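You operate a simulated robot arm through the tools that you are given. There is no shell and no other tool. Be economical: measure what you need, move in short steps, check, and stop when the job is done.

Carry out the task below with a simulated robot arm. There is one attempt and no reset: what you move stays moved.

TASK
Put the bottle marked "wash" from the laundry counter top on the yellow coaster and the bottle that says "GEL" on the purple coaster. Then take the orange carton and put it on the rubber mat top.

It is judged by the outcome, as a careful person would: the job done as asked, and still so three seconds after it is handed in. It fails if anything else is knocked over, pushed out of place, dropped, spilled or broken.

THE ROBOT
A 7-joint arm with a two-finger parallel gripper, fixed in place. Base frame: the origin is at the foot of the arm, x ahead of it, y to its left, z up; the work surface is at about z = 0.9. Lengths are in m, angles in rad, forces in N, time in s.
With the tool pointing down near the work surface it reaches from about 0.3 to 0.68 m from the base axis. Its first joint turns from -1.152 to 1.152 rad. Payload 1.57 kg.
Tool frame: the origin (TCP) lies between the finger pads and is the grasp point; the fingertips stand 0.03 m ahead of it; z points along the fingers, y is the line along which they close. The gripper opens to 0.11 m. The fingers are 0.024 m wide and 0.012 m thick; the gripper's body (0.048 by 0.112 m) begins 0.078 m behind the TCP.
Orientation is that of the tool frame in the base frame, as a unit quaternion [w, x, y, z]. With the fingers straight down and closing along the base's y, the tool's x points along the base's -x, its y along +y and its z along -z.

THE INTERFACE
- The arm moves only by the tool jog_arm. Its argument "targets" is a list of rows, each a list of 3 entries, a list of its own where there are three numbers: the turn, a rotation vector about the tool's x, y, z in rad, then the shift along the tool's x, y, z in m, then the closure in counts, from 0 (fully open) to 255 (shut). In form: [[[wx, wy, wz], [dx, dy, dz], jaw], ...]. A call has 1 to 8 rows; each row shifts and turns the commanded pose from where the row before left it, along the tool's axes as they then stand. A row lasts 0.2 s, in which the tool goes at most 0.05 m and 0.15 rad; a call with a longer step from one row to the next is refused whole, and so is a gripper value outside its range. A pose out of reach is approached as far as the arm can. The call stops where the force on the tool passes 40 N (or 10 N more than at its start, if that is more) or the arm is blocked; 0.2 s more then pass. The fingers move at their own pace (about 0.108 m/s each) and stop on an object; they squeeze with about 24 N. The grip force told is the motor's: it shows also when the fingers shut on nothing. Time passes only in rows, and 0.2 s behind the last, so rows that do not move let the fingers close. It gives the time, the measured TCP pose, the force on the tool (base axes), the opening and the grip force at its end, in the units of the frame above (readings bear some noise), and new pictures: "views" is both (left out), scene, wrist or none.
- Cameras (640 x 400 px; columns grow to the right, rows downward): "scene" is fixed at [0.1444, -0.386, 1.4132]; the picture's right is [0.84, -0.54, 0.00], its down [-0.30, -0.47, -0.83] and it looks along [0.45, 0.70, -0.55] (base axes); focal length 311 px, centre (320, 200). "wrist" rides on the gripper at [-0.036, 0, -0.08] in the tool frame; the picture's right is [0.00, -1.00, 0.00], its down [0.97, 0.00, -0.24] and it looks along [0.24, 0.00, 0.97] (tool axes); focal length 218 px, centre (320, 200).
- locate(camera, pixels): for up to 12 pixels [column, row] of the newest picture of that camera ("zoom" is the newest enlarged one), the place [x, y, z] in the base frame of the surface seen there, good to about 0.003 m, but the place of the scene camera against the robot may be out by one fixed shift of up to 0.018 m in any direction. No time passes.
- inspect(camera, box): a new picture of the part [left, top, right, bottom] of that camera's present view, enlarged. No time passes.
- job_done(): hands the job in; it is judged then, once.

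Work in short steps. Measure before you move; look again where a grasp or a placing could have gone wrong, and mend it. You have 80 turns and 120 pictures in all, the two below and enlarged ones among them. Open the gripper and draw the arm clear of the work before you hand the job in, unless the task says otherwise; then end with one line.

The tools are called after "Emit:" as name(argument=value, ...) on one line, values as JSON. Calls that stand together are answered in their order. jog_arm: Moves the arm, as the interface text tells. Its arguments: {"type":"object","properties":{"targets":{"type":"array","items":{"type":"array"}},"views":{"type":"string","enum":["both","scene","wrist","none"]}},"required":["targets"]} The other tools are called the same way: locate (camera, pixels) gives the place of the surface under pixels of a picture; inspect (camera, box) takes an enlarged picture of a part of a camera's view; job_done () hands the job in.

At the start:

```text
t: 0.0
tcp_pos: [0.4172, 0.1314, 1.2182]
orientation: [0.0, 0.0, 1.0, 0.001]
ft_force: [0.6, 0.3, -0.7]
opening: 0.11
finger_force: 0.0
```

scene: 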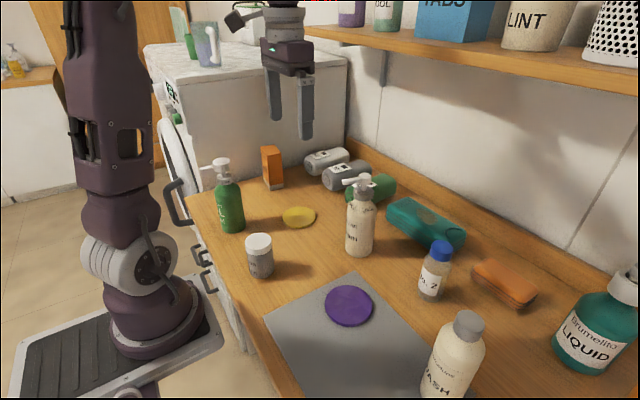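
wrist: 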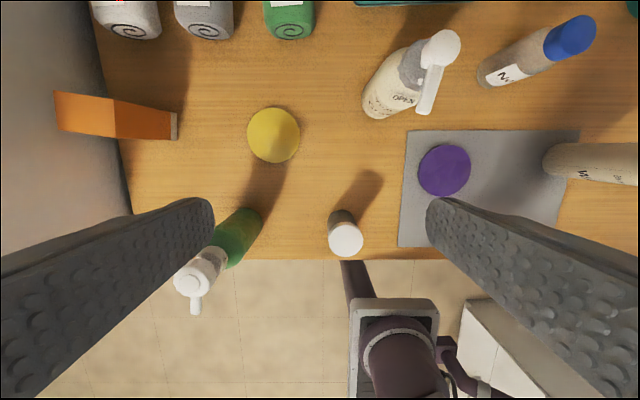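

I read the labels first: the green pump at (230,205), white pump at (360,220), blue cap at (435,270), jar at (260,255) and the bottle at (455,360).

Emit:
inspect(camera="scene", box=[190, 140, 410, 280])

Emit:
inspect(camera="scene", box=[400, 230, 640, 400])

Emit:
locate(camera="wrist", pixels=[[273, 135], [444, 170], [345, 240], [193, 278], [440, 47], [575, 35], [175, 125], [60, 105], [408, 132], [578, 132], [400, 246], [560, 160]])

Emit:
locate(camera="scene", pixels=[[299, 217], [348, 305], [258, 241], [222, 163], [362, 181], [441, 247], [271, 150], [469, 322], [450, 360], [360, 225], [230, 205], [273, 175]])

```text
2.86 times, centred on (300, 210) of scene
```

zoom: 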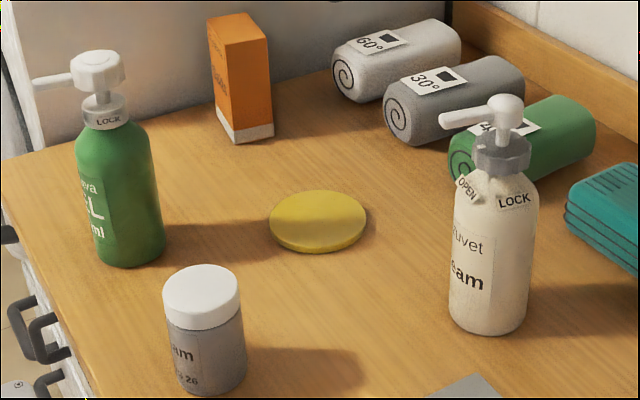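

```text
2.35 times, centred on (520, 315) of scene
```

zoom: 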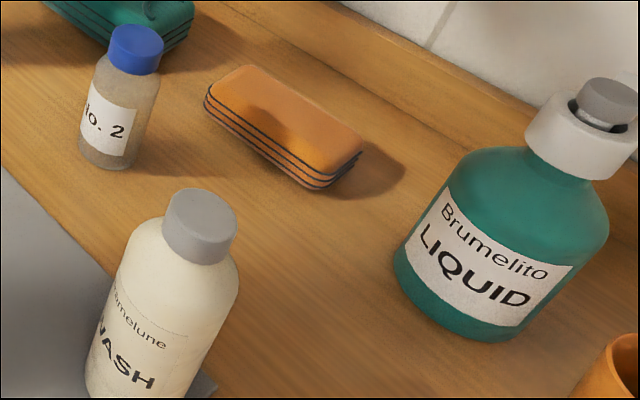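

```text
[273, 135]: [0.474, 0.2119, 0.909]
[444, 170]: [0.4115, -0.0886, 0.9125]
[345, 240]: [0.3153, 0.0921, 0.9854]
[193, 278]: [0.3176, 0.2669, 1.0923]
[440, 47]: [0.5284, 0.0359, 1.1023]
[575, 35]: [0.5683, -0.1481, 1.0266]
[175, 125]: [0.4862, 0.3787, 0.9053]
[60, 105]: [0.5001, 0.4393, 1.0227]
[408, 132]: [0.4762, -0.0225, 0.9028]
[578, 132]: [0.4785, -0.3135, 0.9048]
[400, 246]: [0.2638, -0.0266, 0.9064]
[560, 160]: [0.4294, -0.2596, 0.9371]
```

```text
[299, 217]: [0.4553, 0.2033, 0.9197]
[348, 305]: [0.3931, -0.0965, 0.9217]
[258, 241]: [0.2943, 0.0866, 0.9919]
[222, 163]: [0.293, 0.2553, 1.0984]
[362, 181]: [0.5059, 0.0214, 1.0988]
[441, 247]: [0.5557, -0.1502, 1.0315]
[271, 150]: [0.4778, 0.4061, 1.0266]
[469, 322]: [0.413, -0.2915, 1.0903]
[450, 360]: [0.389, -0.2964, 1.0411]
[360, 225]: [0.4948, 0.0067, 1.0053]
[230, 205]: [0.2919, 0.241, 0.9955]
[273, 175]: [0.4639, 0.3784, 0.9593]
```

WASH is the bottle at (455,360). The green one appears to say "..L", so I check it and the shelf bottle at (387,12).

Emit:
inspect(camera="scene", box=[200, 175, 260, 240])

Emit:
inspect(camera="scene", box=[330, 0, 430, 60])

Emit:
inspect(camera="wrist", box=[400, 100, 640, 260])

Emit:
locate(camera="scene", pixels=[[218, 205], [243, 205], [217, 225], [230, 231], [245, 225], [430, 355], [478, 355], [425, 392], [468, 390], [264, 185], [268, 188], [283, 186]])

```text
6.15 times, centred on (230, 208) of scene
```

zoom: 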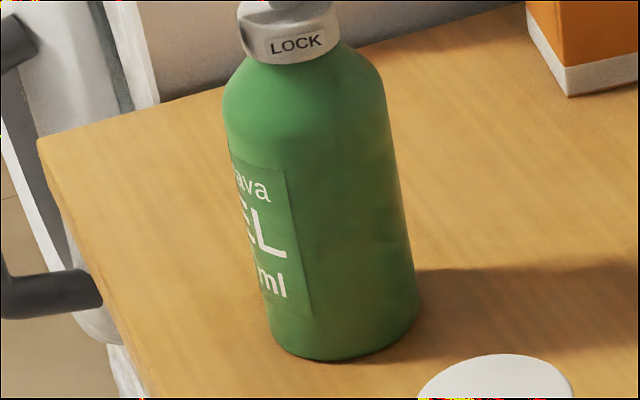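

```text
6.40 times, centred on (380, 30) of scene
```

zoom: 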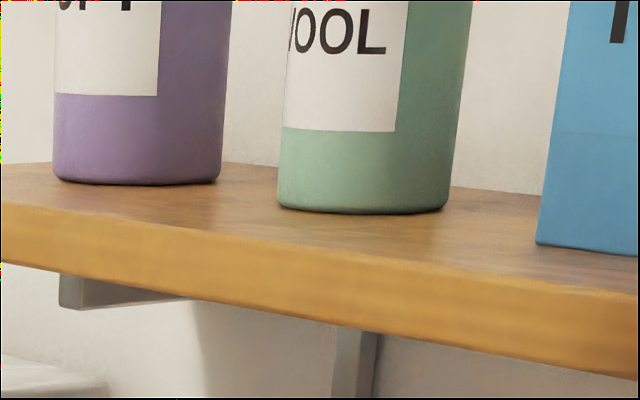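

```text
2.50 times, centred on (520, 180) of wrist
```

zoom: 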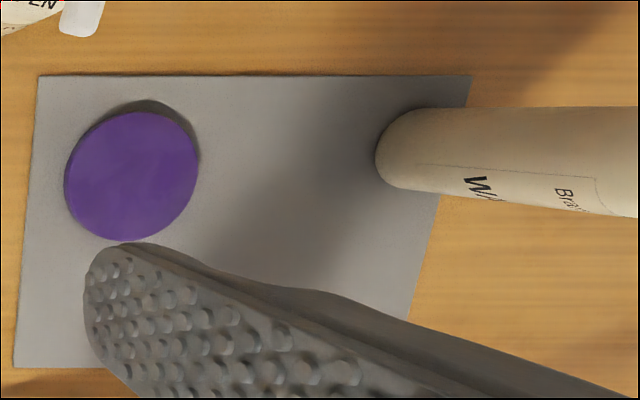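

```text
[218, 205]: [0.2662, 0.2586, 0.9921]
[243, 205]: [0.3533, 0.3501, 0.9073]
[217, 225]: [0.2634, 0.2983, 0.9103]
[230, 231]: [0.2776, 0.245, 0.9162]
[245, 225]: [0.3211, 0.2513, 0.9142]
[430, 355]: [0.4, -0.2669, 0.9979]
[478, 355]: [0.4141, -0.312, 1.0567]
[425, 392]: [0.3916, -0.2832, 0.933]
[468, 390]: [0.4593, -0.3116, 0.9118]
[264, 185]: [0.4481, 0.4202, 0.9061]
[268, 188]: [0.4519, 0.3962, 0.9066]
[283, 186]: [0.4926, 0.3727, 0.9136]
```

The green pump is GEL and the other is WASH. I move with empty, open jaws to above WASH near (0.42,-0.27), staying above all the tops.

Emit:
jog_arm(targets=[[[0, 0, 0], [0, -0.05, 0], 0], [[0, 0, 0], [0, -0.05, 0], 0], [[0, 0, 0], [0, -0.05, 0], 0], [[0, 0, 0], [0, -0.05, 0], 0], [[0, 0, 0], [0, -0.05, 0], 0], [[0, 0, 0], [0, -0.05, 0], 0], [[0, 0, 0], [0, -0.05, 0], 0], [[0, 0, 0], [0, -0.05, 0], 0]], views="both")

```text
t: 1.8
tcp_pos: [0.4165, -0.2704, 1.2175]
orientation: [0.0, 0.0, 1.0, 0.0]
ft_force: [0.1, 0.1, -0.6]
opening: 0.1099
finger_force: 0.1
```

scene: 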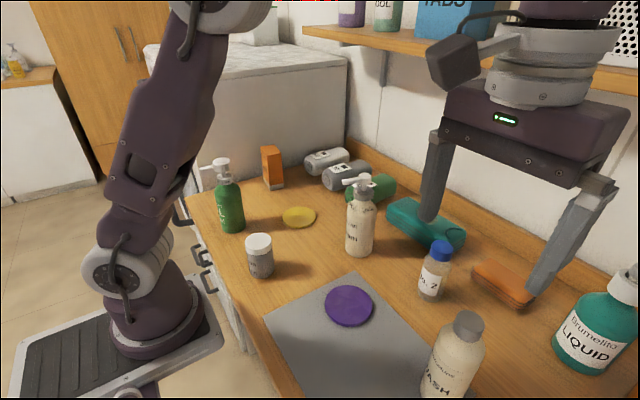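
wrist: 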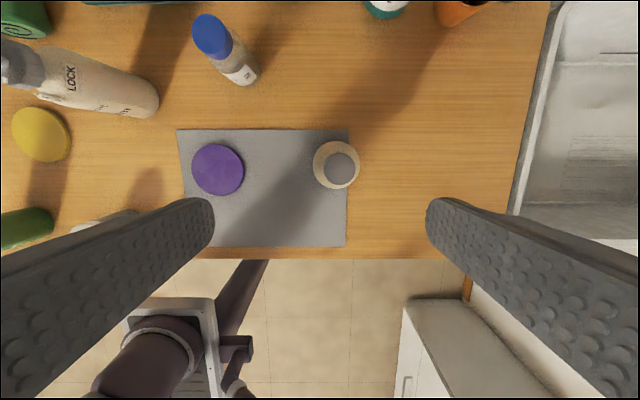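

Emit:
locate(camera="wrist", pixels=[[342, 167], [327, 167], [357, 167], [342, 153], [342, 181], [318, 165], [335, 145], [218, 170], [192, 170], [245, 170], [218, 145], [218, 195]])

Emit:
inspect(camera="wrist", box=[290, 125, 390, 205])

```text
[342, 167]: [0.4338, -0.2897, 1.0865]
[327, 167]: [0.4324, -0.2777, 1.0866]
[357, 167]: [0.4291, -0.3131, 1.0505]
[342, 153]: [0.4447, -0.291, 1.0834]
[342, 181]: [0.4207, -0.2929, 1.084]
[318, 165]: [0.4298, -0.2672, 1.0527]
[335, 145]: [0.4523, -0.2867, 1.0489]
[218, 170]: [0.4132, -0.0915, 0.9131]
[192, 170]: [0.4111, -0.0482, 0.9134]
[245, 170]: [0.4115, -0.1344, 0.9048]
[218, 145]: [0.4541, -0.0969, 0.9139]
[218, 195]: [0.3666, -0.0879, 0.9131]
```

```text
5.00 times, centred on (340, 165) of wrist
```

zoom: 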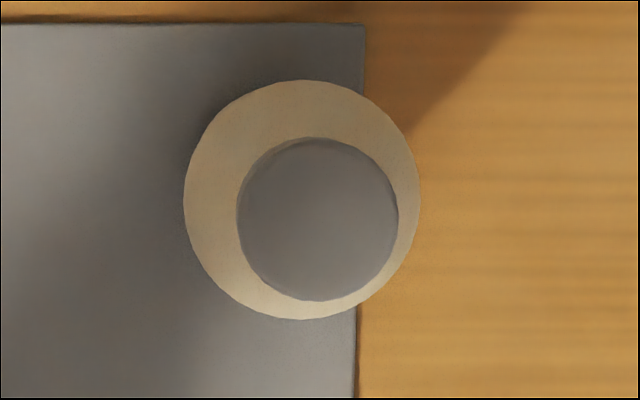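

WASH's cap centre is at about (0.4325,-0.288), top at 1.087. I centre over it, then descend to a TCP height of 1.025 around the body.

Emit:
jog_arm(targets=[[[0, 0, 0], [-0.016, -0.0176, 0.01], 0], [[0, 0, 0], [0, 0, 0.04], 0], [[0, 0, 0], [0, 0, 0.04], 0], [[0, 0, 0], [0, 0, 0.04], 0], [[0, 0, 0], [0, 0, 0.04], 0], [[0, 0, 0], [0, 0, 0.0225], 0], [[0, 0, 0], [0, 0, 0], 0]], views="both")

```text
t: 3.4
tcp_pos: [0.4335, -0.2869, 1.0244]
orientation: [0.001, 0.0, 1.0, 0.0]
ft_force: [0.1, 0.1, 0.2]
opening: 0.1098
finger_force: 0.1
```

scene: 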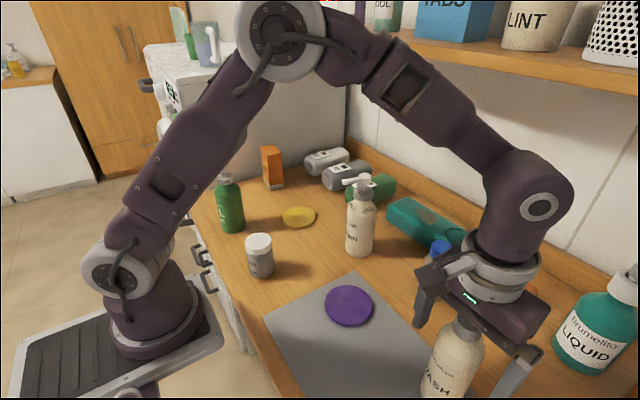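
wrist: 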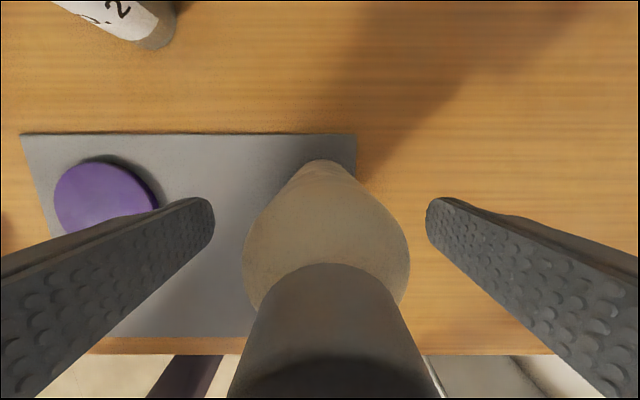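

Fingers straddle the bottle evenly. I go 5 mm lower and close.

Emit:
jog_arm(targets=[[[0, 0, 0], [0, 0, 0.005], 0], [[0, 0, 0], [0, 0, 0], 150], [[0, 0, 0], [0, 0, 0], 255], [[0, 0, 0], [0, 0, 0], 255], [[0, 0, 0], [0, 0, 0], 255]], views="wrist")

```text
t: 4.6
tcp_pos: [0.4341, -0.2871, 1.0206]
orientation: [0.0, 0.0, 1.0, 0.0]
ft_force: [0.6, -2.5, 1.3]
opening: 0.0546
finger_force: 24.1
```

wrist: 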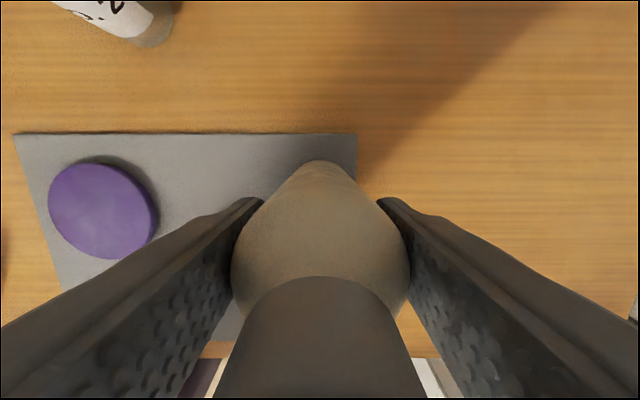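

Gripped at 0.055 m with 24 N. I lift it straight up 0.2 m and check.

Emit:
jog_arm(targets=[[[0, 0, 0], [0, 0, -0.01], 255], [[0, 0, 0], [0, 0, -0.03], 255], [[0, 0, 0], [0, 0, -0.03], 255], [[0, 0, 0], [0, 0, -0.04], 255], [[0, 0, 0], [0, 0, -0.04], 255], [[0, 0, 0], [0, 0, -0.03], 255], [[0, 0, 0], [0, 0, -0.02], 255]], views="scene")

```text
t: 6.2
tcp_pos: [0.4316, -0.2854, 1.2216]
orientation: [0.0, 0.0, 1.0, 0.0]
ft_force: [0.1, -0.8, -3.2]
opening: 0.0551
finger_force: 24.2
```

scene: 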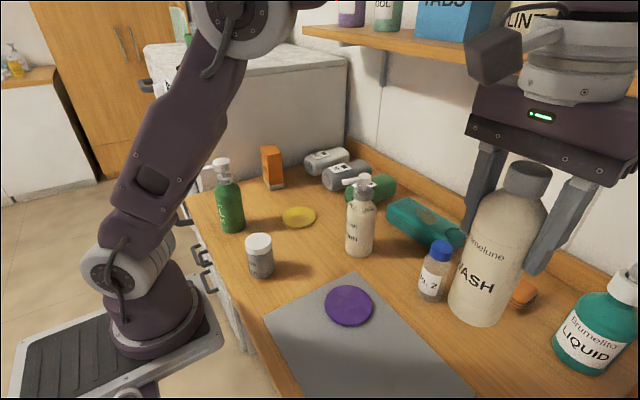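

Held securely. I raise 0.03 more and carry it toward +y at x≈0.43.

Emit:
jog_arm(targets=[[[0, 0, 0], [0, 0.015, -0.02], 255], [[0, 0, 0], [0, 0.035, -0.01], 255], [[0, 0, 0], [0.005, 0.048, 0], 255], [[0, 0, 0], [0, 0.048, 0], 255], [[0, 0, 0], [0, 0.048, 0], 255], [[0, 0, 0], [0, 0.048, 0], 255], [[0, 0, 0], [0, 0.045, 0], 255], [[0, 0, 0], [0, 0.03, 0], 255]], views="none")

Emit:
jog_arm(targets=[[[0, 0, 0], [0, 0.035, 0], 255], [[0, 0, 0], [0, 0.045, 0], 255], [[0, 0, 0], [-0.01, 0.04, 0], 255], [[0, 0, 0], [-0.02, 0.03, 0], 255], [[0, 0, 0], [-0.01, 0.015, 0], 255], [[0, 0, 0], [0, 0, 0], 255]], views="both")

```text
t: 8.0
tcp_pos: [0.4288, 0.0293, 1.2501]
orientation: [0.0, 0.002, 1.0, 0.001]
ft_force: [0.2, 0.4, -3.4]
opening: 0.0546
finger_force: 24.0
```

```text
t: 9.4
tcp_pos: [0.4695, 0.1948, 1.2522]
orientation: [0.0, 0.001, 1.0, 0.001]
ft_force: [-0.5, -0.5, -3.1]
opening: 0.0548
finger_force: 23.9
```

scene: 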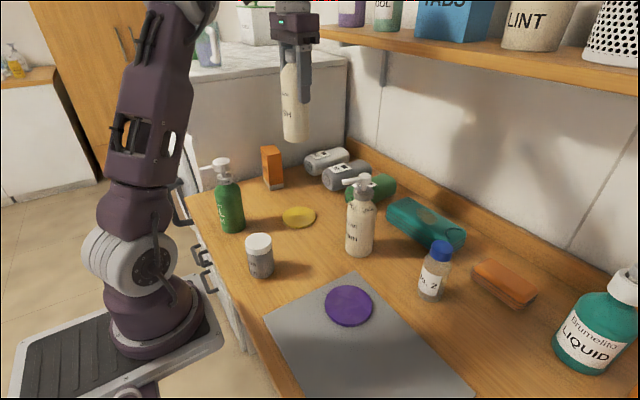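
wrist: 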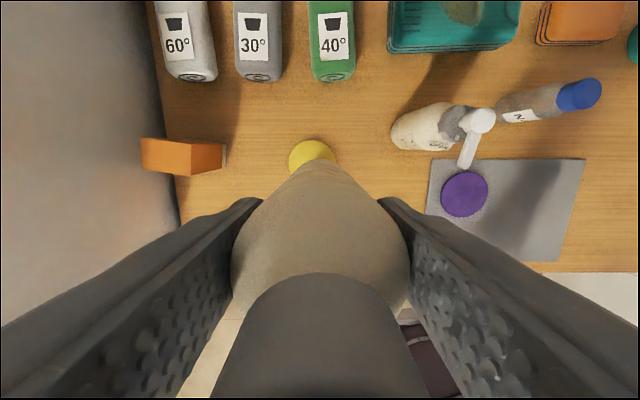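

Yellow coaster centre is (0.474,0.212), top 0.909. I align and descend to about 2 cm above it.

Emit:
jog_arm(targets=[[[0, 0, 0], [-0.005, 0.017, 0.01], 255], [[0, 0, 0], [0, 0, 0.04], 255], [[0, 0, 0], [0, 0, 0.04], 255], [[0, 0, 0], [0, 0, 0.04], 255], [[0, 0, 0], [0, 0, 0.04], 255], [[0, 0, 0], [0, 0, 0.03], 255], [[0, 0, 0], [0, 0, 0.007], 255], [[0, 0, 0], [0, 0, 0], 255]], views="both")

Emit:
inspect(camera="scene", box=[240, 140, 360, 240])

```text
t: 11.2
tcp_pos: [0.4734, 0.2123, 1.0446]
orientation: [0.0, 0.0, 1.0, 0.0]
ft_force: [0.2, -0.8, -3.3]
opening: 0.0546
finger_force: 23.9
```

scene: 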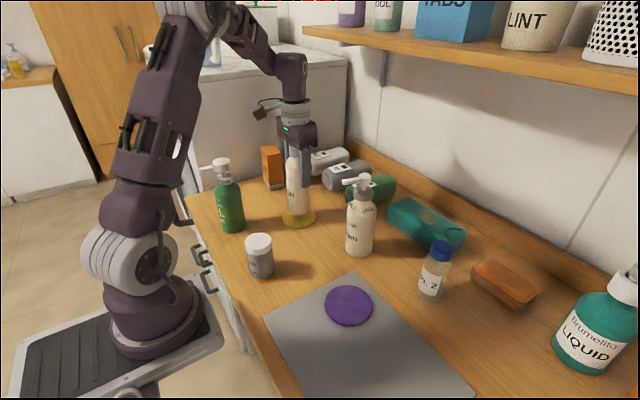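
wrist: 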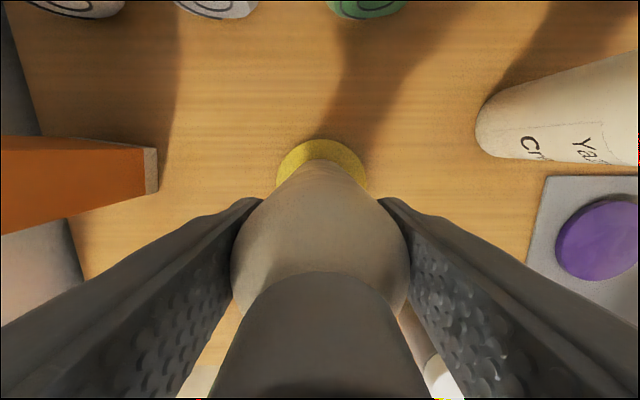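

```text
4.00 times, centred on (300, 190) of scene
```

zoom: 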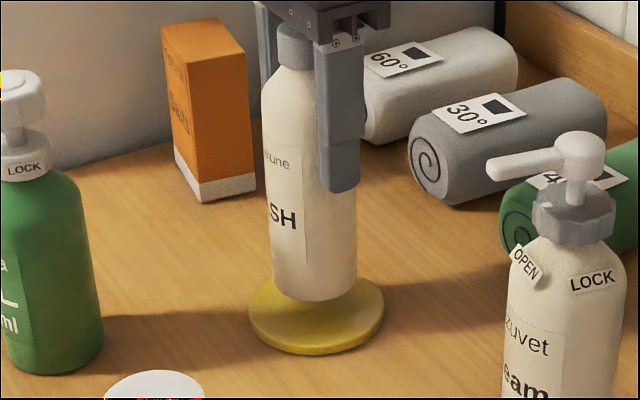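

Well centred. I lower the last ~2 cm in small steps and read the force.

Emit:
jog_arm(targets=[[[0, 0, 0], [0, 0, 0.01], 255], [[0, 0, 0], [0, 0, 0.005], 255], [[0, 0, 0], [0, 0, 0.002], 255], [[0, 0, 0], [0, 0, 0.002], 255], [[0, 0, 0], [0, 0, 0], 255]], views="scene")

Emit:
inspect(camera="scene", box=[265, 170, 345, 240])

```text
t: 12.4
tcp_pos: [0.4738, 0.2123, 1.0251]
orientation: [0.0, 0.0, 1.0, -0.001]
ft_force: [-2.5, -2.0, 7.5]
opening: 0.055
finger_force: 23.4
```

scene: 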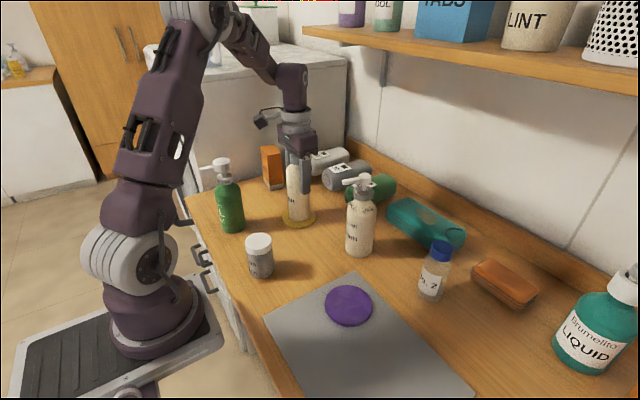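

```text
5.71 times, centred on (305, 205) of scene
```

zoom: 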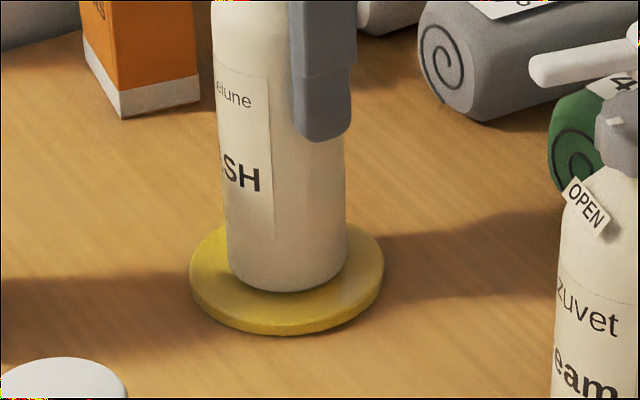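

It rests on the coaster (force went to +7.5 N). I open and withdraw straight up.

Emit:
jog_arm(targets=[[[0, 0, 0], [0, 0, -0.001], 200], [[0, 0, 0], [0, 0, 0], 0], [[0, 0, 0], [0, 0, 0], 0], [[0, 0, 0], [0, 0, -0.03], 0], [[0, 0, 0], [0, 0, -0.045], 0], [[0, 0, 0], [0, 0, -0.05], 0], [[0, 0, 0], [0, 0, -0.05], 0], [[0, 0, 0], [0, 0, -0.025], 0]], views="none")

Emit:
jog_arm(targets=[[[0, 0, 0], [0.045, 0.015, 0], 0], [[0, 0, 0], [0.045, 0.015, 0], 0], [[0, 0, 0], [0.04, 0.015, 0], 0], [[0, 0, 0], [0, 0, 0], 0]], views="both")

```text
t: 14.2
tcp_pos: [0.4754, 0.2146, 1.226]
orientation: [0.0, 0.0, 1.0, 0.0]
ft_force: [0.0, 0.3, 0.3]
opening: 0.1101
finger_force: 0.1
```

```text
t: 15.2
tcp_pos: [0.3446, 0.2568, 1.2265]
orientation: [0.0, 0.0, 1.0, 0.0]
ft_force: [-0.5, -0.2, -0.7]
opening: 0.11
finger_force: 0.1
```

scene: 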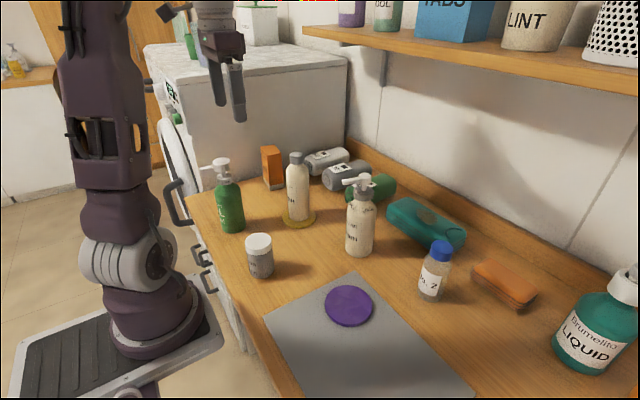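
wrist: 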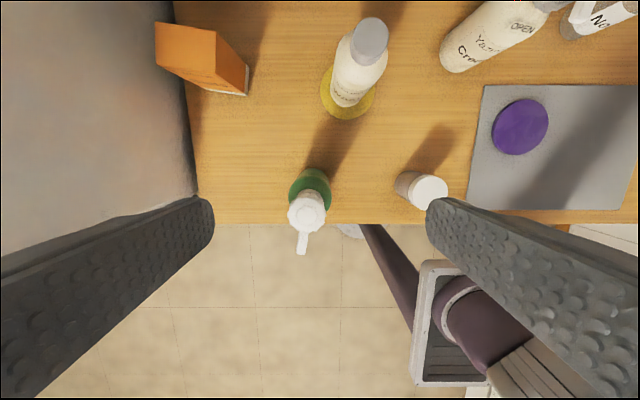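

Emit:
inspect(camera="wrist", box=[262, 160, 358, 260])

Emit:
locate(camera="wrist", pixels=[[306, 207], [310, 200], [300, 250], [312, 174], [293, 190], [328, 190], [320, 205], [312, 182], [325, 200], [294, 200]])

```text
4.00 times, centred on (310, 210) of wrist
```

zoom: 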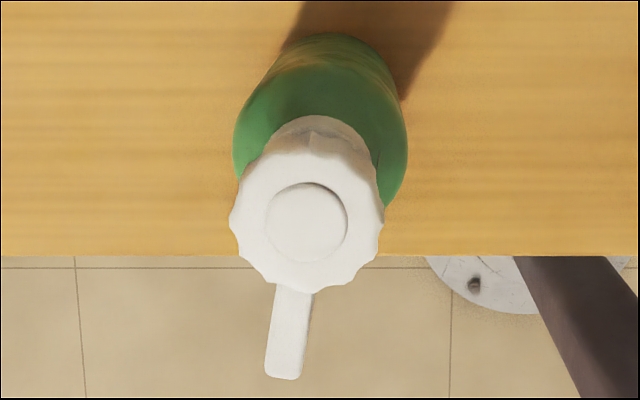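

```text
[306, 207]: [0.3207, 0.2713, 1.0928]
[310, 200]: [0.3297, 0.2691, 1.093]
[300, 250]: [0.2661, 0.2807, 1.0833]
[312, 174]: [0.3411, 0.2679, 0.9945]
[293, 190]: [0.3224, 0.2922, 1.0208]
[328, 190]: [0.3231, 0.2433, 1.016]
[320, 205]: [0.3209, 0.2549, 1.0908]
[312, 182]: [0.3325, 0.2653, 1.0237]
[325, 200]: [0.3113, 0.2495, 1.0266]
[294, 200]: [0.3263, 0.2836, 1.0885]
```

The GEL pump axis is about (0.313,0.269), top 1.093, body about 0.055 wide; the nozzle points to -x, clear of the fingers. I centre and descend to 1.026, then check.

Emit:
jog_arm(targets=[[[0, 0, 0], [0.0316, 0.012, 0.01], 0], [[0, 0, 0], [0, 0, 0.04], 0], [[0, 0, 0], [0, 0, 0.04], 0], [[0, 0, 0], [0, 0, 0.04], 0], [[0, 0, 0], [0, 0, 0.04], 0], [[0, 0, 0], [0, 0, 0.02], 0], [[0, 0, 0], [0, 0, 0.01], 0], [[0, 0, 0], [0, 0, 0], 0]], views="both")

Emit:
inspect(camera="scene", box=[180, 120, 280, 240])

```text
t: 17.0
tcp_pos: [0.3123, 0.2698, 1.0245]
orientation: [0.0, 0.0, 1.0, 0.0]
ft_force: [-0.1, 1.0, 0.1]
opening: 0.1101
finger_force: 0.0
```

scene: 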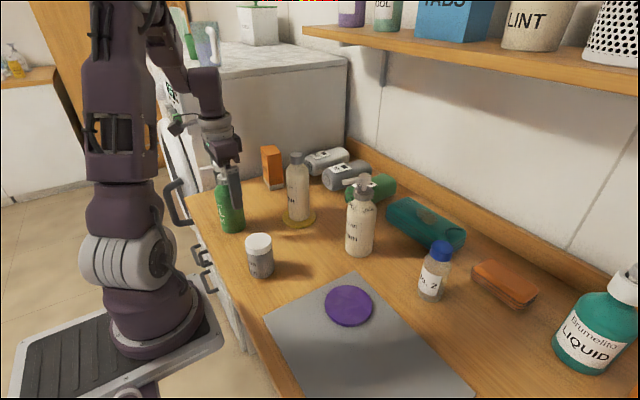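
wrist: 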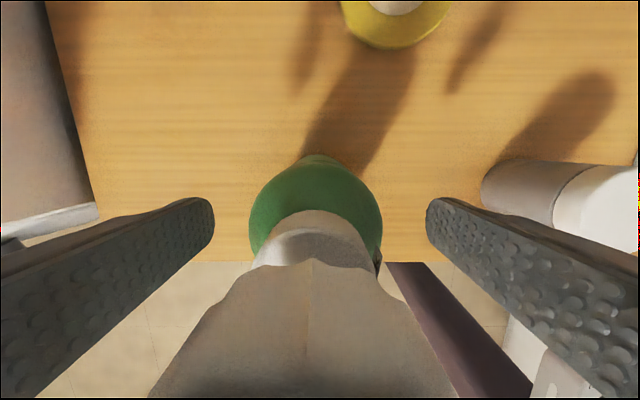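

```text
3.33 times, centred on (230, 180) of scene
```

zoom: 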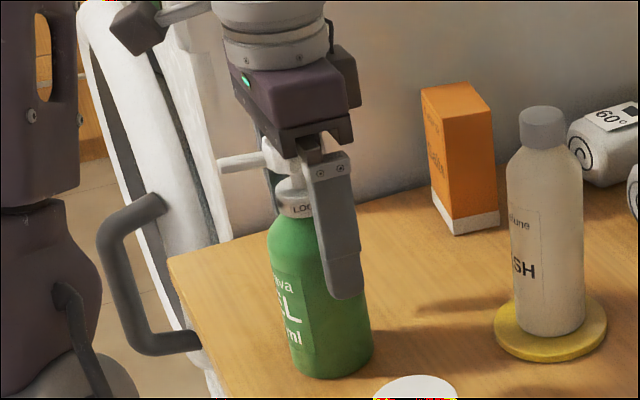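

Centred, with the fingertips around the straight part of the body. I go 2 mm lower and close.

Emit:
jog_arm(targets=[[[0, 0, 0], [0, 0, 0.002], 0], [[0, 0, 0], [0, 0, 0], 150], [[0, 0, 0], [0, 0, 0], 255], [[0, 0, 0], [0, 0, 0], 255], [[0, 0, 0], [0, 0, 0], 255], [[0, 0, 0], [0, 0, -0.01], 255], [[0, 0, 0], [0, 0, -0.02], 255], [[0, 0, 0], [0, 0, 0], 255]], views="both")

```text
t: 18.8
tcp_pos: [0.3124, 0.2687, 1.0519]
orientation: [0.0, 0.0, 1.0, 0.0]
ft_force: [0.7, -0.9, -3.4]
opening: 0.0605
finger_force: 23.9
```

scene: 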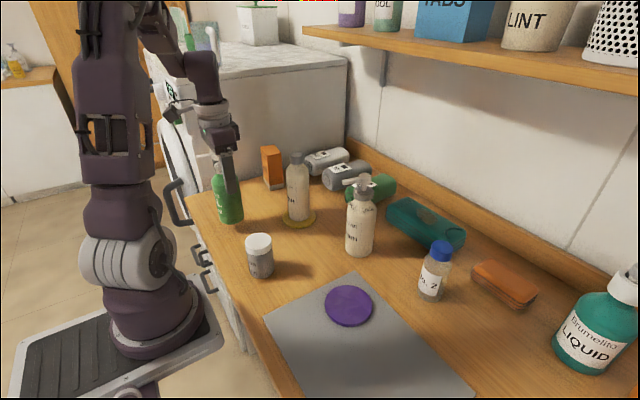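
wrist: 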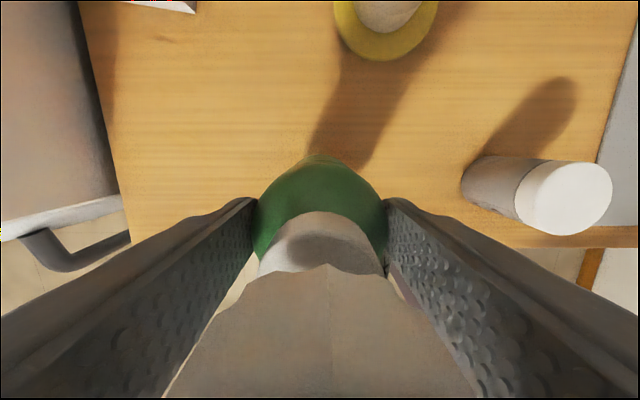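

Held (opening 0.0605, weight shown). I lift higher and carry along x≈0.31→0.41 to the purple coaster at (0.411,-0.090).

Emit:
jog_arm(targets=[[[0, 0, 0], [0, 0, -0.03], 255], [[0, 0, 0], [0, 0, -0.045], 255], [[0, 0, 0], [0, -0.01, -0.045], 255], [[0, 0, 0], [0, -0.03, -0.03], 255], [[0, 0, 0], [0, -0.045, 0], 255], [[0, 0, 0], [-0.01, -0.045, 0], 255], [[0, 0, 0], [-0.02, -0.04, 0], 255], [[0, 0, 0], [-0.02, -0.04, 0], 255]], views="none")

Emit:
jog_arm(targets=[[[0, 0, 0], [-0.02, -0.04, 0], 255], [[0, 0, 0], [-0.015, -0.045, 0], 255], [[0, 0, 0], [-0.01, -0.04, 0], 255], [[0, 0, 0], [-0.004, -0.022, 0], 255], [[0, 0, 0], [0, 0, 0.02], 255], [[0, 0, 0], [0, 0, 0.04], 255], [[0, 0, 0], [0, 0, 0.04], 255], [[0, 0, 0], [0, 0, 0], 255]], views="both")

```text
t: 20.6
tcp_pos: [0.361, 0.0585, 1.2029]
orientation: [0.0, 0.0, 1.0, -0.001]
ft_force: [0.2, -0.1, -2.2]
opening: 0.0604
finger_force: 24.6
```

```text
t: 22.4
tcp_pos: [0.4113, -0.0882, 1.1006]
orientation: [0.0, 0.0, 1.0, 0.0]
ft_force: [0.6, 0.3, -3.1]
opening: 0.0604
finger_force: 24.3
```

scene: 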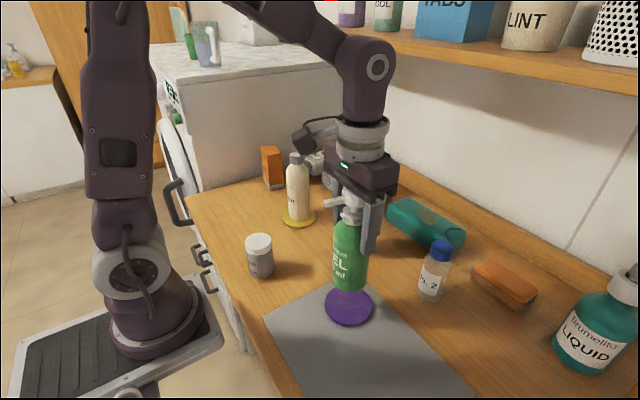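
wrist: 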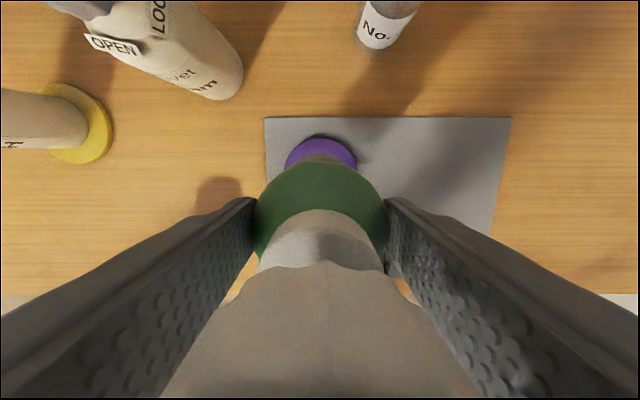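

Aligned. I lower in decreasing steps; contact is expected at TCP ≈1.031.

Emit:
jog_arm(targets=[[[0, 0, 0], [0, -0.002, 0.03], 255], [[0, 0, 0], [0, 0, 0.025], 255], [[0, 0, 0], [0, 0, 0.007], 255], [[0, 0, 0], [0, 0, 0.003], 255], [[0, 0, 0], [0, 0, 0.002], 255], [[0, 0, 0], [0, 0, 0], 255]], views="scene")

Emit:
inspect(camera="scene", box=[295, 220, 405, 340])

```text
t: 23.8
tcp_pos: [0.4099, -0.0901, 1.0363]
orientation: [0.0, 0.0, 1.0, 0.0]
ft_force: [0.8, 0.5, -0.8]
opening: 0.0605
finger_force: 24.0
```

scene: 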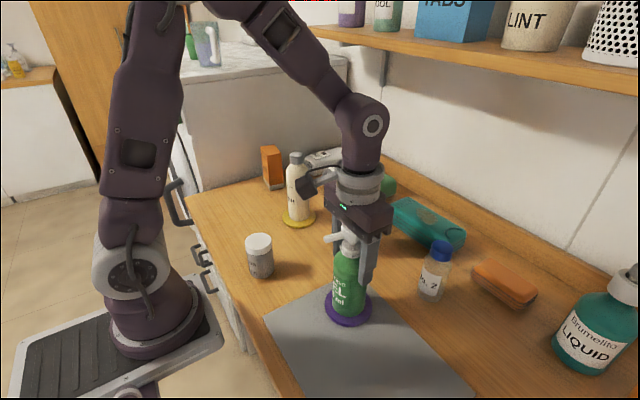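

```text
3.33 times, centred on (350, 280) of scene
```

zoom: 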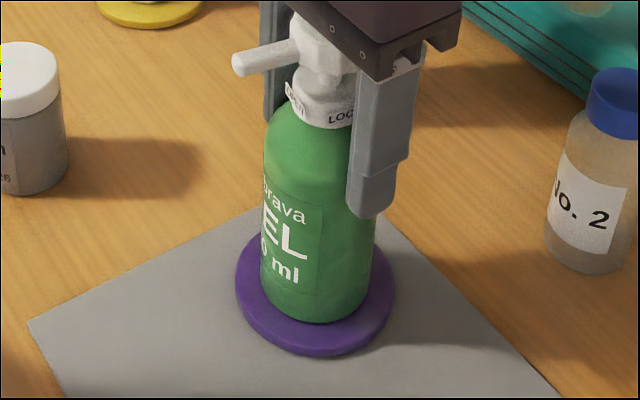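

Contact seems to be starting; I lower 2 mm more to confirm.

Emit:
jog_arm(targets=[[[0, 0, 0], [0, 0, 0.001], 255], [[0, 0, 0], [0, 0, 0.001], 255], [[0, 0, 0], [0, 0, 0], 255]], views="none")

```text
t: 24.6
tcp_pos: [0.4109, -0.0902, 1.0352]
orientation: [0.002, 0.0, 1.0, 0.0]
ft_force: [-3.7, -2.4, 36.4]
opening: 0.0606
finger_force: 24.2
```

Firm contact (36 N). I back off 2 mm, release, and withdraw upward.

Emit:
jog_arm(targets=[[[0, 0, 0], [0, 0, -0.002], 255], [[0, 0, 0], [0, 0, 0], 200], [[0, 0, 0], [0, 0, 0], 0], [[0, 0, 0], [0, 0, 0], 0], [[0, 0, 0], [0, 0, -0.03], 0], [[0, 0, 0], [0, 0, -0.045], 0], [[0, 0, 0], [0, 0, -0.05], 0], [[0, 0, 0], [0, 0, -0.05], 0]], views="both")

Emit:
inspect(camera="scene", box=[295, 220, 405, 340])

```text
t: 26.4
tcp_pos: [0.4106, -0.0889, 1.21]
orientation: [-0.001, -0.001, 1.0, 0.0]
ft_force: [-0.2, -0.7, -0.4]
opening: 0.1101
finger_force: 0.0
```

scene: 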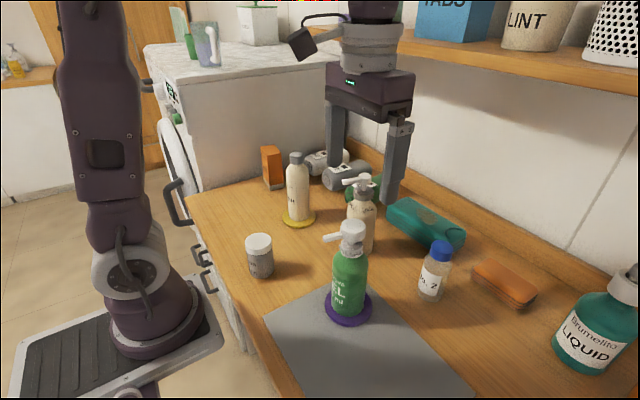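
wrist: 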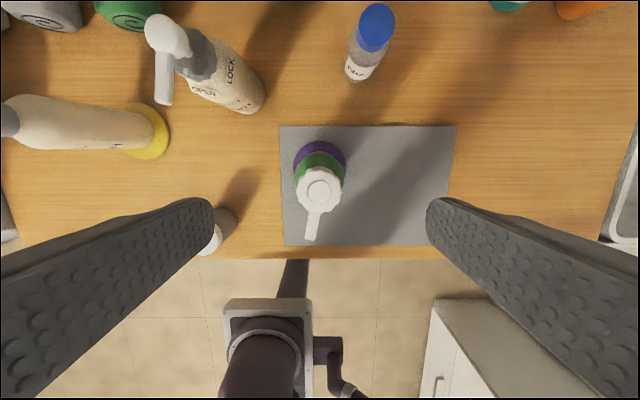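

```text
3.33 times, centred on (350, 280) of scene
```

zoom: 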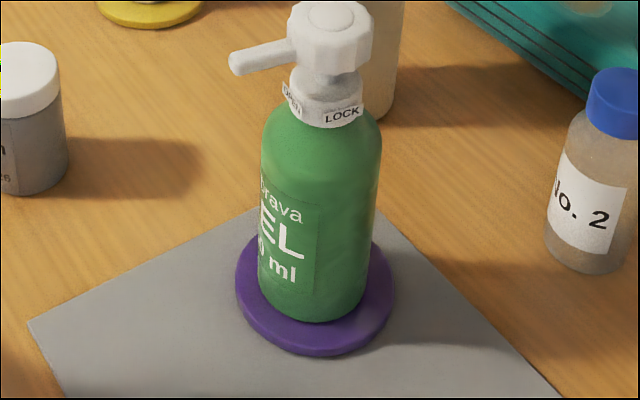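

Both bottles are placed well. Next I move with open jaws toward the carton to measure it and the washer wall beside it.

Emit:
jog_arm(targets=[[[0, 0, 0], [0, 0.048, -0.02], 0], [[0, 0, 0], [0, 0.048, 0], 0], [[0, 0, 0], [0, 0.048, 0], 0], [[0, 0, 0], [0, 0.048, 0], 0], [[0, 0, 0], [0, 0.048, 0], 0], [[0, 0, 0], [0, 0.048, 0], 0], [[0, 0, 0], [0, 0.048, 0], 0], [[0, 0, 0], [0, 0.03, 0], 0]], views="both")

Emit:
inspect(camera="scene", box=[235, 130, 315, 200])

Emit:
inspect(camera="wrist", box=[160, 90, 320, 190])

```text
refused: row 1 steps farther than a row can; nothing moved
```

```text
5.71 times, centred on (275, 165) of scene
```

zoom: 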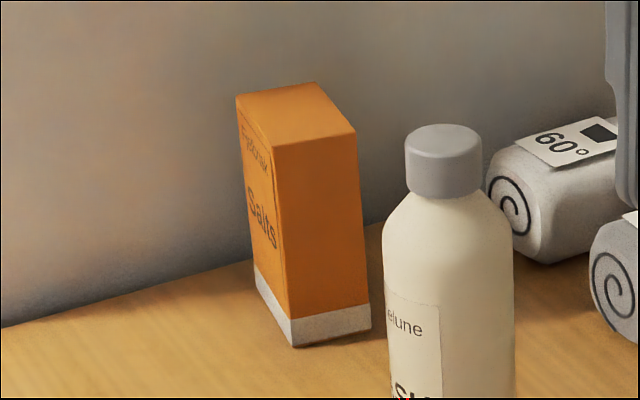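

```text
4.00 times, centred on (240, 140) of wrist
```

zoom: 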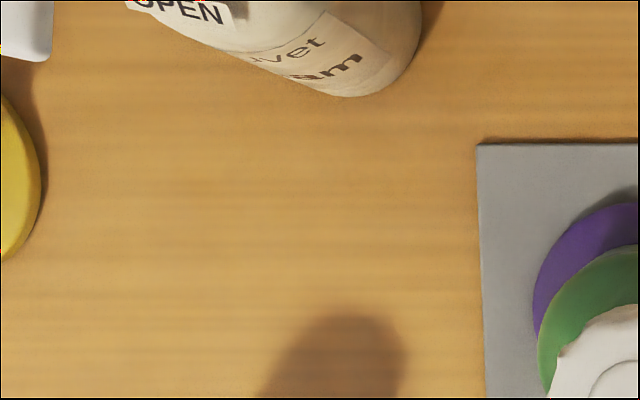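

The first row was just too long; I repeat it with the rise separate.

Emit:
jog_arm(targets=[[[0, 0, 0], [0, 0.04, -0.02], 0], [[0, 0, 0], [0, 0.048, 0], 0], [[0, 0, 0], [0, 0.048, 0], 0], [[0, 0, 0], [0, 0.048, 0], 0], [[0, 0, 0], [0, 0.048, 0], 0], [[0, 0, 0], [0, 0.048, 0], 0], [[0, 0, 0], [0, 0.048, 0], 0], [[0, 0, 0], [0, 0.04, 0], 0]], views="both")

Emit:
inspect(camera="wrist", box=[160, 90, 320, 190])

```text
t: 28.2
tcp_pos: [0.4138, 0.2799, 1.2324]
orientation: [0.0, 0.002, 1.0, 0.0]
ft_force: [0.2, 0.2, -0.7]
opening: 0.11
finger_force: 0.0
```

scene: 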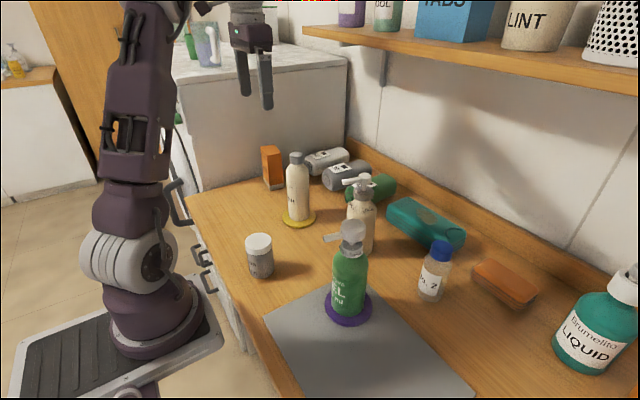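
wrist: 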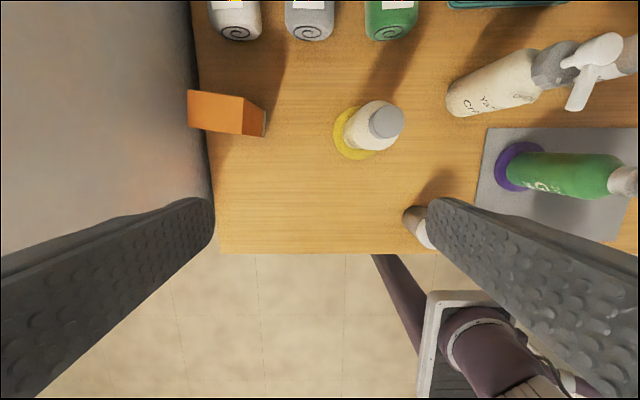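

```text
4.00 times, centred on (240, 140) of wrist
```

zoom: 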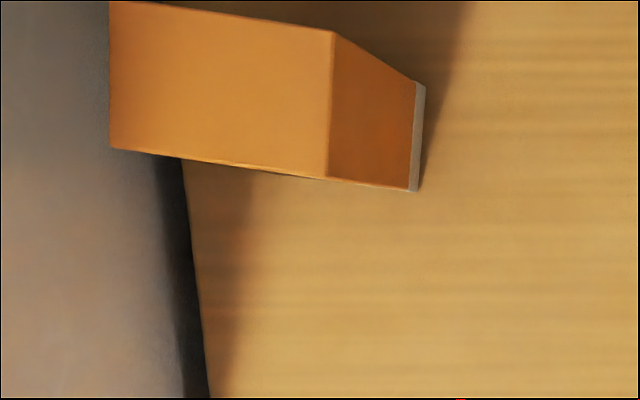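

Emit:
locate(camera="wrist", pixels=[[190, 93], [241, 99], [240, 133], [190, 126], [215, 112], [263, 113], [261, 135], [203, 135], [210, 180], [200, 60], [100, 110], [150, 110]])

Emit:
locate(camera="scene", pixels=[[230, 65], [300, 62], [240, 120], [250, 150], [320, 110], [230, 80], [320, 62], [265, 149], [279, 153]])

```text
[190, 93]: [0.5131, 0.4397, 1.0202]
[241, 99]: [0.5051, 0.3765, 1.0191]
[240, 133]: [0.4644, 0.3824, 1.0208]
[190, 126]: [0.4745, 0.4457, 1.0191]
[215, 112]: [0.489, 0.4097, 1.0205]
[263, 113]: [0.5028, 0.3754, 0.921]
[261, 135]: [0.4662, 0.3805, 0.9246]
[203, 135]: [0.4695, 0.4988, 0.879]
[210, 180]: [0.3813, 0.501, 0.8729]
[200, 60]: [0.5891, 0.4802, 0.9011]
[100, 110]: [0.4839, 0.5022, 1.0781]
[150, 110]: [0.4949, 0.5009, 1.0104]
```

```text
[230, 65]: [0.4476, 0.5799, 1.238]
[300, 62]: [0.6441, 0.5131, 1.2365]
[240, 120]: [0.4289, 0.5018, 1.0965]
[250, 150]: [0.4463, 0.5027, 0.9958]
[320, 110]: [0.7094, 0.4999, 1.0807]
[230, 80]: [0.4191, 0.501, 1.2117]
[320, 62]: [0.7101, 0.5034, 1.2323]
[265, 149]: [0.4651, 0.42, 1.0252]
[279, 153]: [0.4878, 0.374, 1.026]
```

The carton top is at 1.02, centre (0.489,0.411), about 0.042 × 0.065, yawed ~7°; the washer wall is at y≈0.50. I must grip across x, so I locate the block that sticks out of the flange at (203,6) before choosing the turn direction.

Emit:
inspect(camera="scene", box=[180, 0, 300, 75])

Emit:
locate(camera="scene", pixels=[[203, 5], [207, 8], [215, 3], [248, 35], [250, 15]])

```text
5.33 times, centred on (240, 38) of scene
```

zoom: 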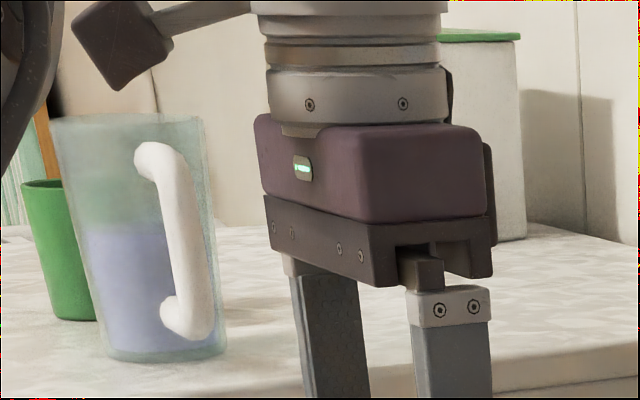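

```text
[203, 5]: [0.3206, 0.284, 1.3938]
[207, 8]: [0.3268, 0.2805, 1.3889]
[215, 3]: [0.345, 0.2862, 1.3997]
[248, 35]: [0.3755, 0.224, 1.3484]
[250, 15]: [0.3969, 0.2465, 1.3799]
```

The block sits ~0.1 m out on the tool's +x side at wall height, so I turn -83° about tool z, which puts it away from the washer.

Emit:
jog_arm(targets=[[[0, 0, -0.1449], [0, 0, 0], 0], [[0, 0, -0.1449], [0, 0, 0], 0], [[0, 0, -0.1449], [0, 0, 0], 0], [[0, 0, -0.1449], [0, 0, 0], 0], [[0, 0, -0.1449], [0, 0, 0], 0]], views="none")

Emit:
jog_arm(targets=[[[0, 0, -0.1449], [0, 0, 0], 0], [[0, 0, -0.1449], [0, 0, 0], 0], [[0, 0, -0.1449], [0, 0, 0], 0], [[0, 0, -0.1449], [0, 0, 0], 0], [[0, 0, -0.1449], [0, 0, 0], 0], [[0, 0, 0], [0, 0, 0], 0]], views="both")

```text
t: 29.4
tcp_pos: [0.4122, 0.2785, 1.2311]
orientation: [0.0, -0.355, 0.935, 0.0]
ft_force: [0.5, -0.4, -0.3]
opening: 0.1099
finger_force: 0.1
```

```text
t: 30.8
tcp_pos: [0.4101, 0.2795, 1.2297]
orientation: [0.0, -0.663, 0.749, 0.0]
ft_force: [0.5, -0.2, -0.5]
opening: 0.1101
finger_force: 0.1
```

scene: 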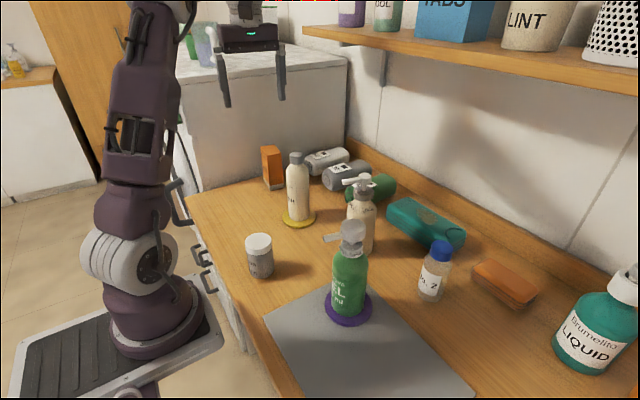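
wrist: 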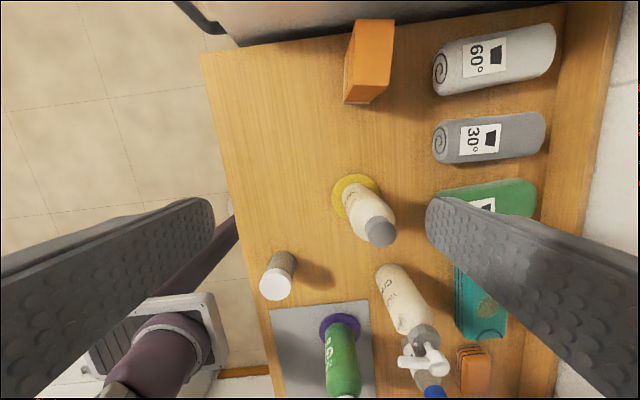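

The jaws are now aligned with the carton at (370,60). I move over its centre while staying at 1.23 height.

Emit:
jog_arm(targets=[[[0, 0, 0], [-0.035, -0.0156, 0], 0], [[0, 0, 0], [-0.035, -0.0156, 0], 0], [[0, 0, 0], [-0.035, -0.0156, 0], 0], [[0, 0, 0], [-0.035, -0.0156, 0], 0], [[0, 0, 0], [0, 0, 0], 0]], views="both")

Emit:
inspect(camera="wrist", box=[240, 120, 400, 220])

```text
t: 32.0
tcp_pos: [0.4348, 0.3436, 1.2244]
orientation: [0.0, -0.662, 0.749, 0.0]
ft_force: [-0.3, -1.0, -0.4]
opening: 0.1098
finger_force: 0.1
out of reach, approached as far as the arm can: row 2, 3, 4
```

scene: 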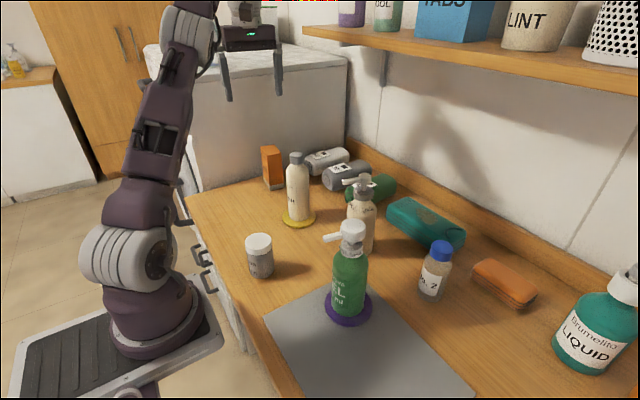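
wrist: 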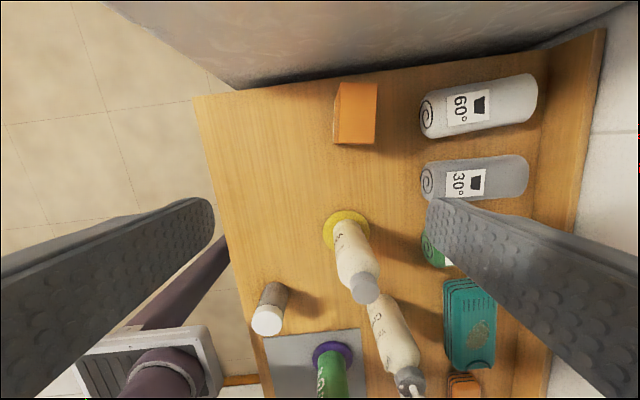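

```text
4.00 times, centred on (320, 170) of wrist
```

zoom: 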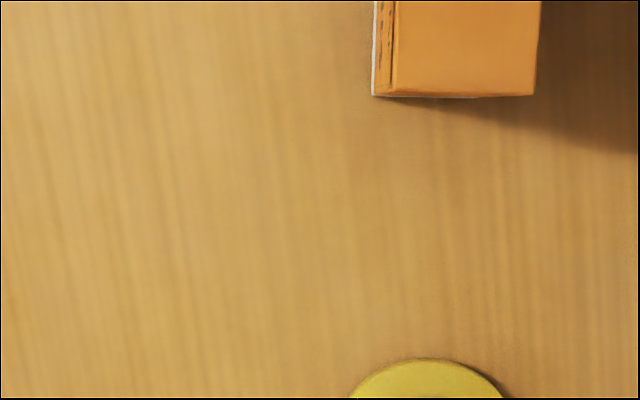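

At this height the carton is beyond reach, but lower it should be within it. I descend 4 cm here (fingertips stay far above 1.02) and see how the pose responds.

Emit:
jog_arm(targets=[[[0, 0, 0], [0, 0, 0.02], 0], [[0, 0, 0], [0, 0, 0.02], 0], [[0, 0, 0], [0, 0, 0], 0]], views="none")

```text
t: 32.8
tcp_pos: [0.436, 0.3428, 1.1844]
orientation: [0.0, -0.662, 0.749, 0.0]
ft_force: [0.1, 0.1, 0.1]
opening: 0.1102
finger_force: 0.1
```

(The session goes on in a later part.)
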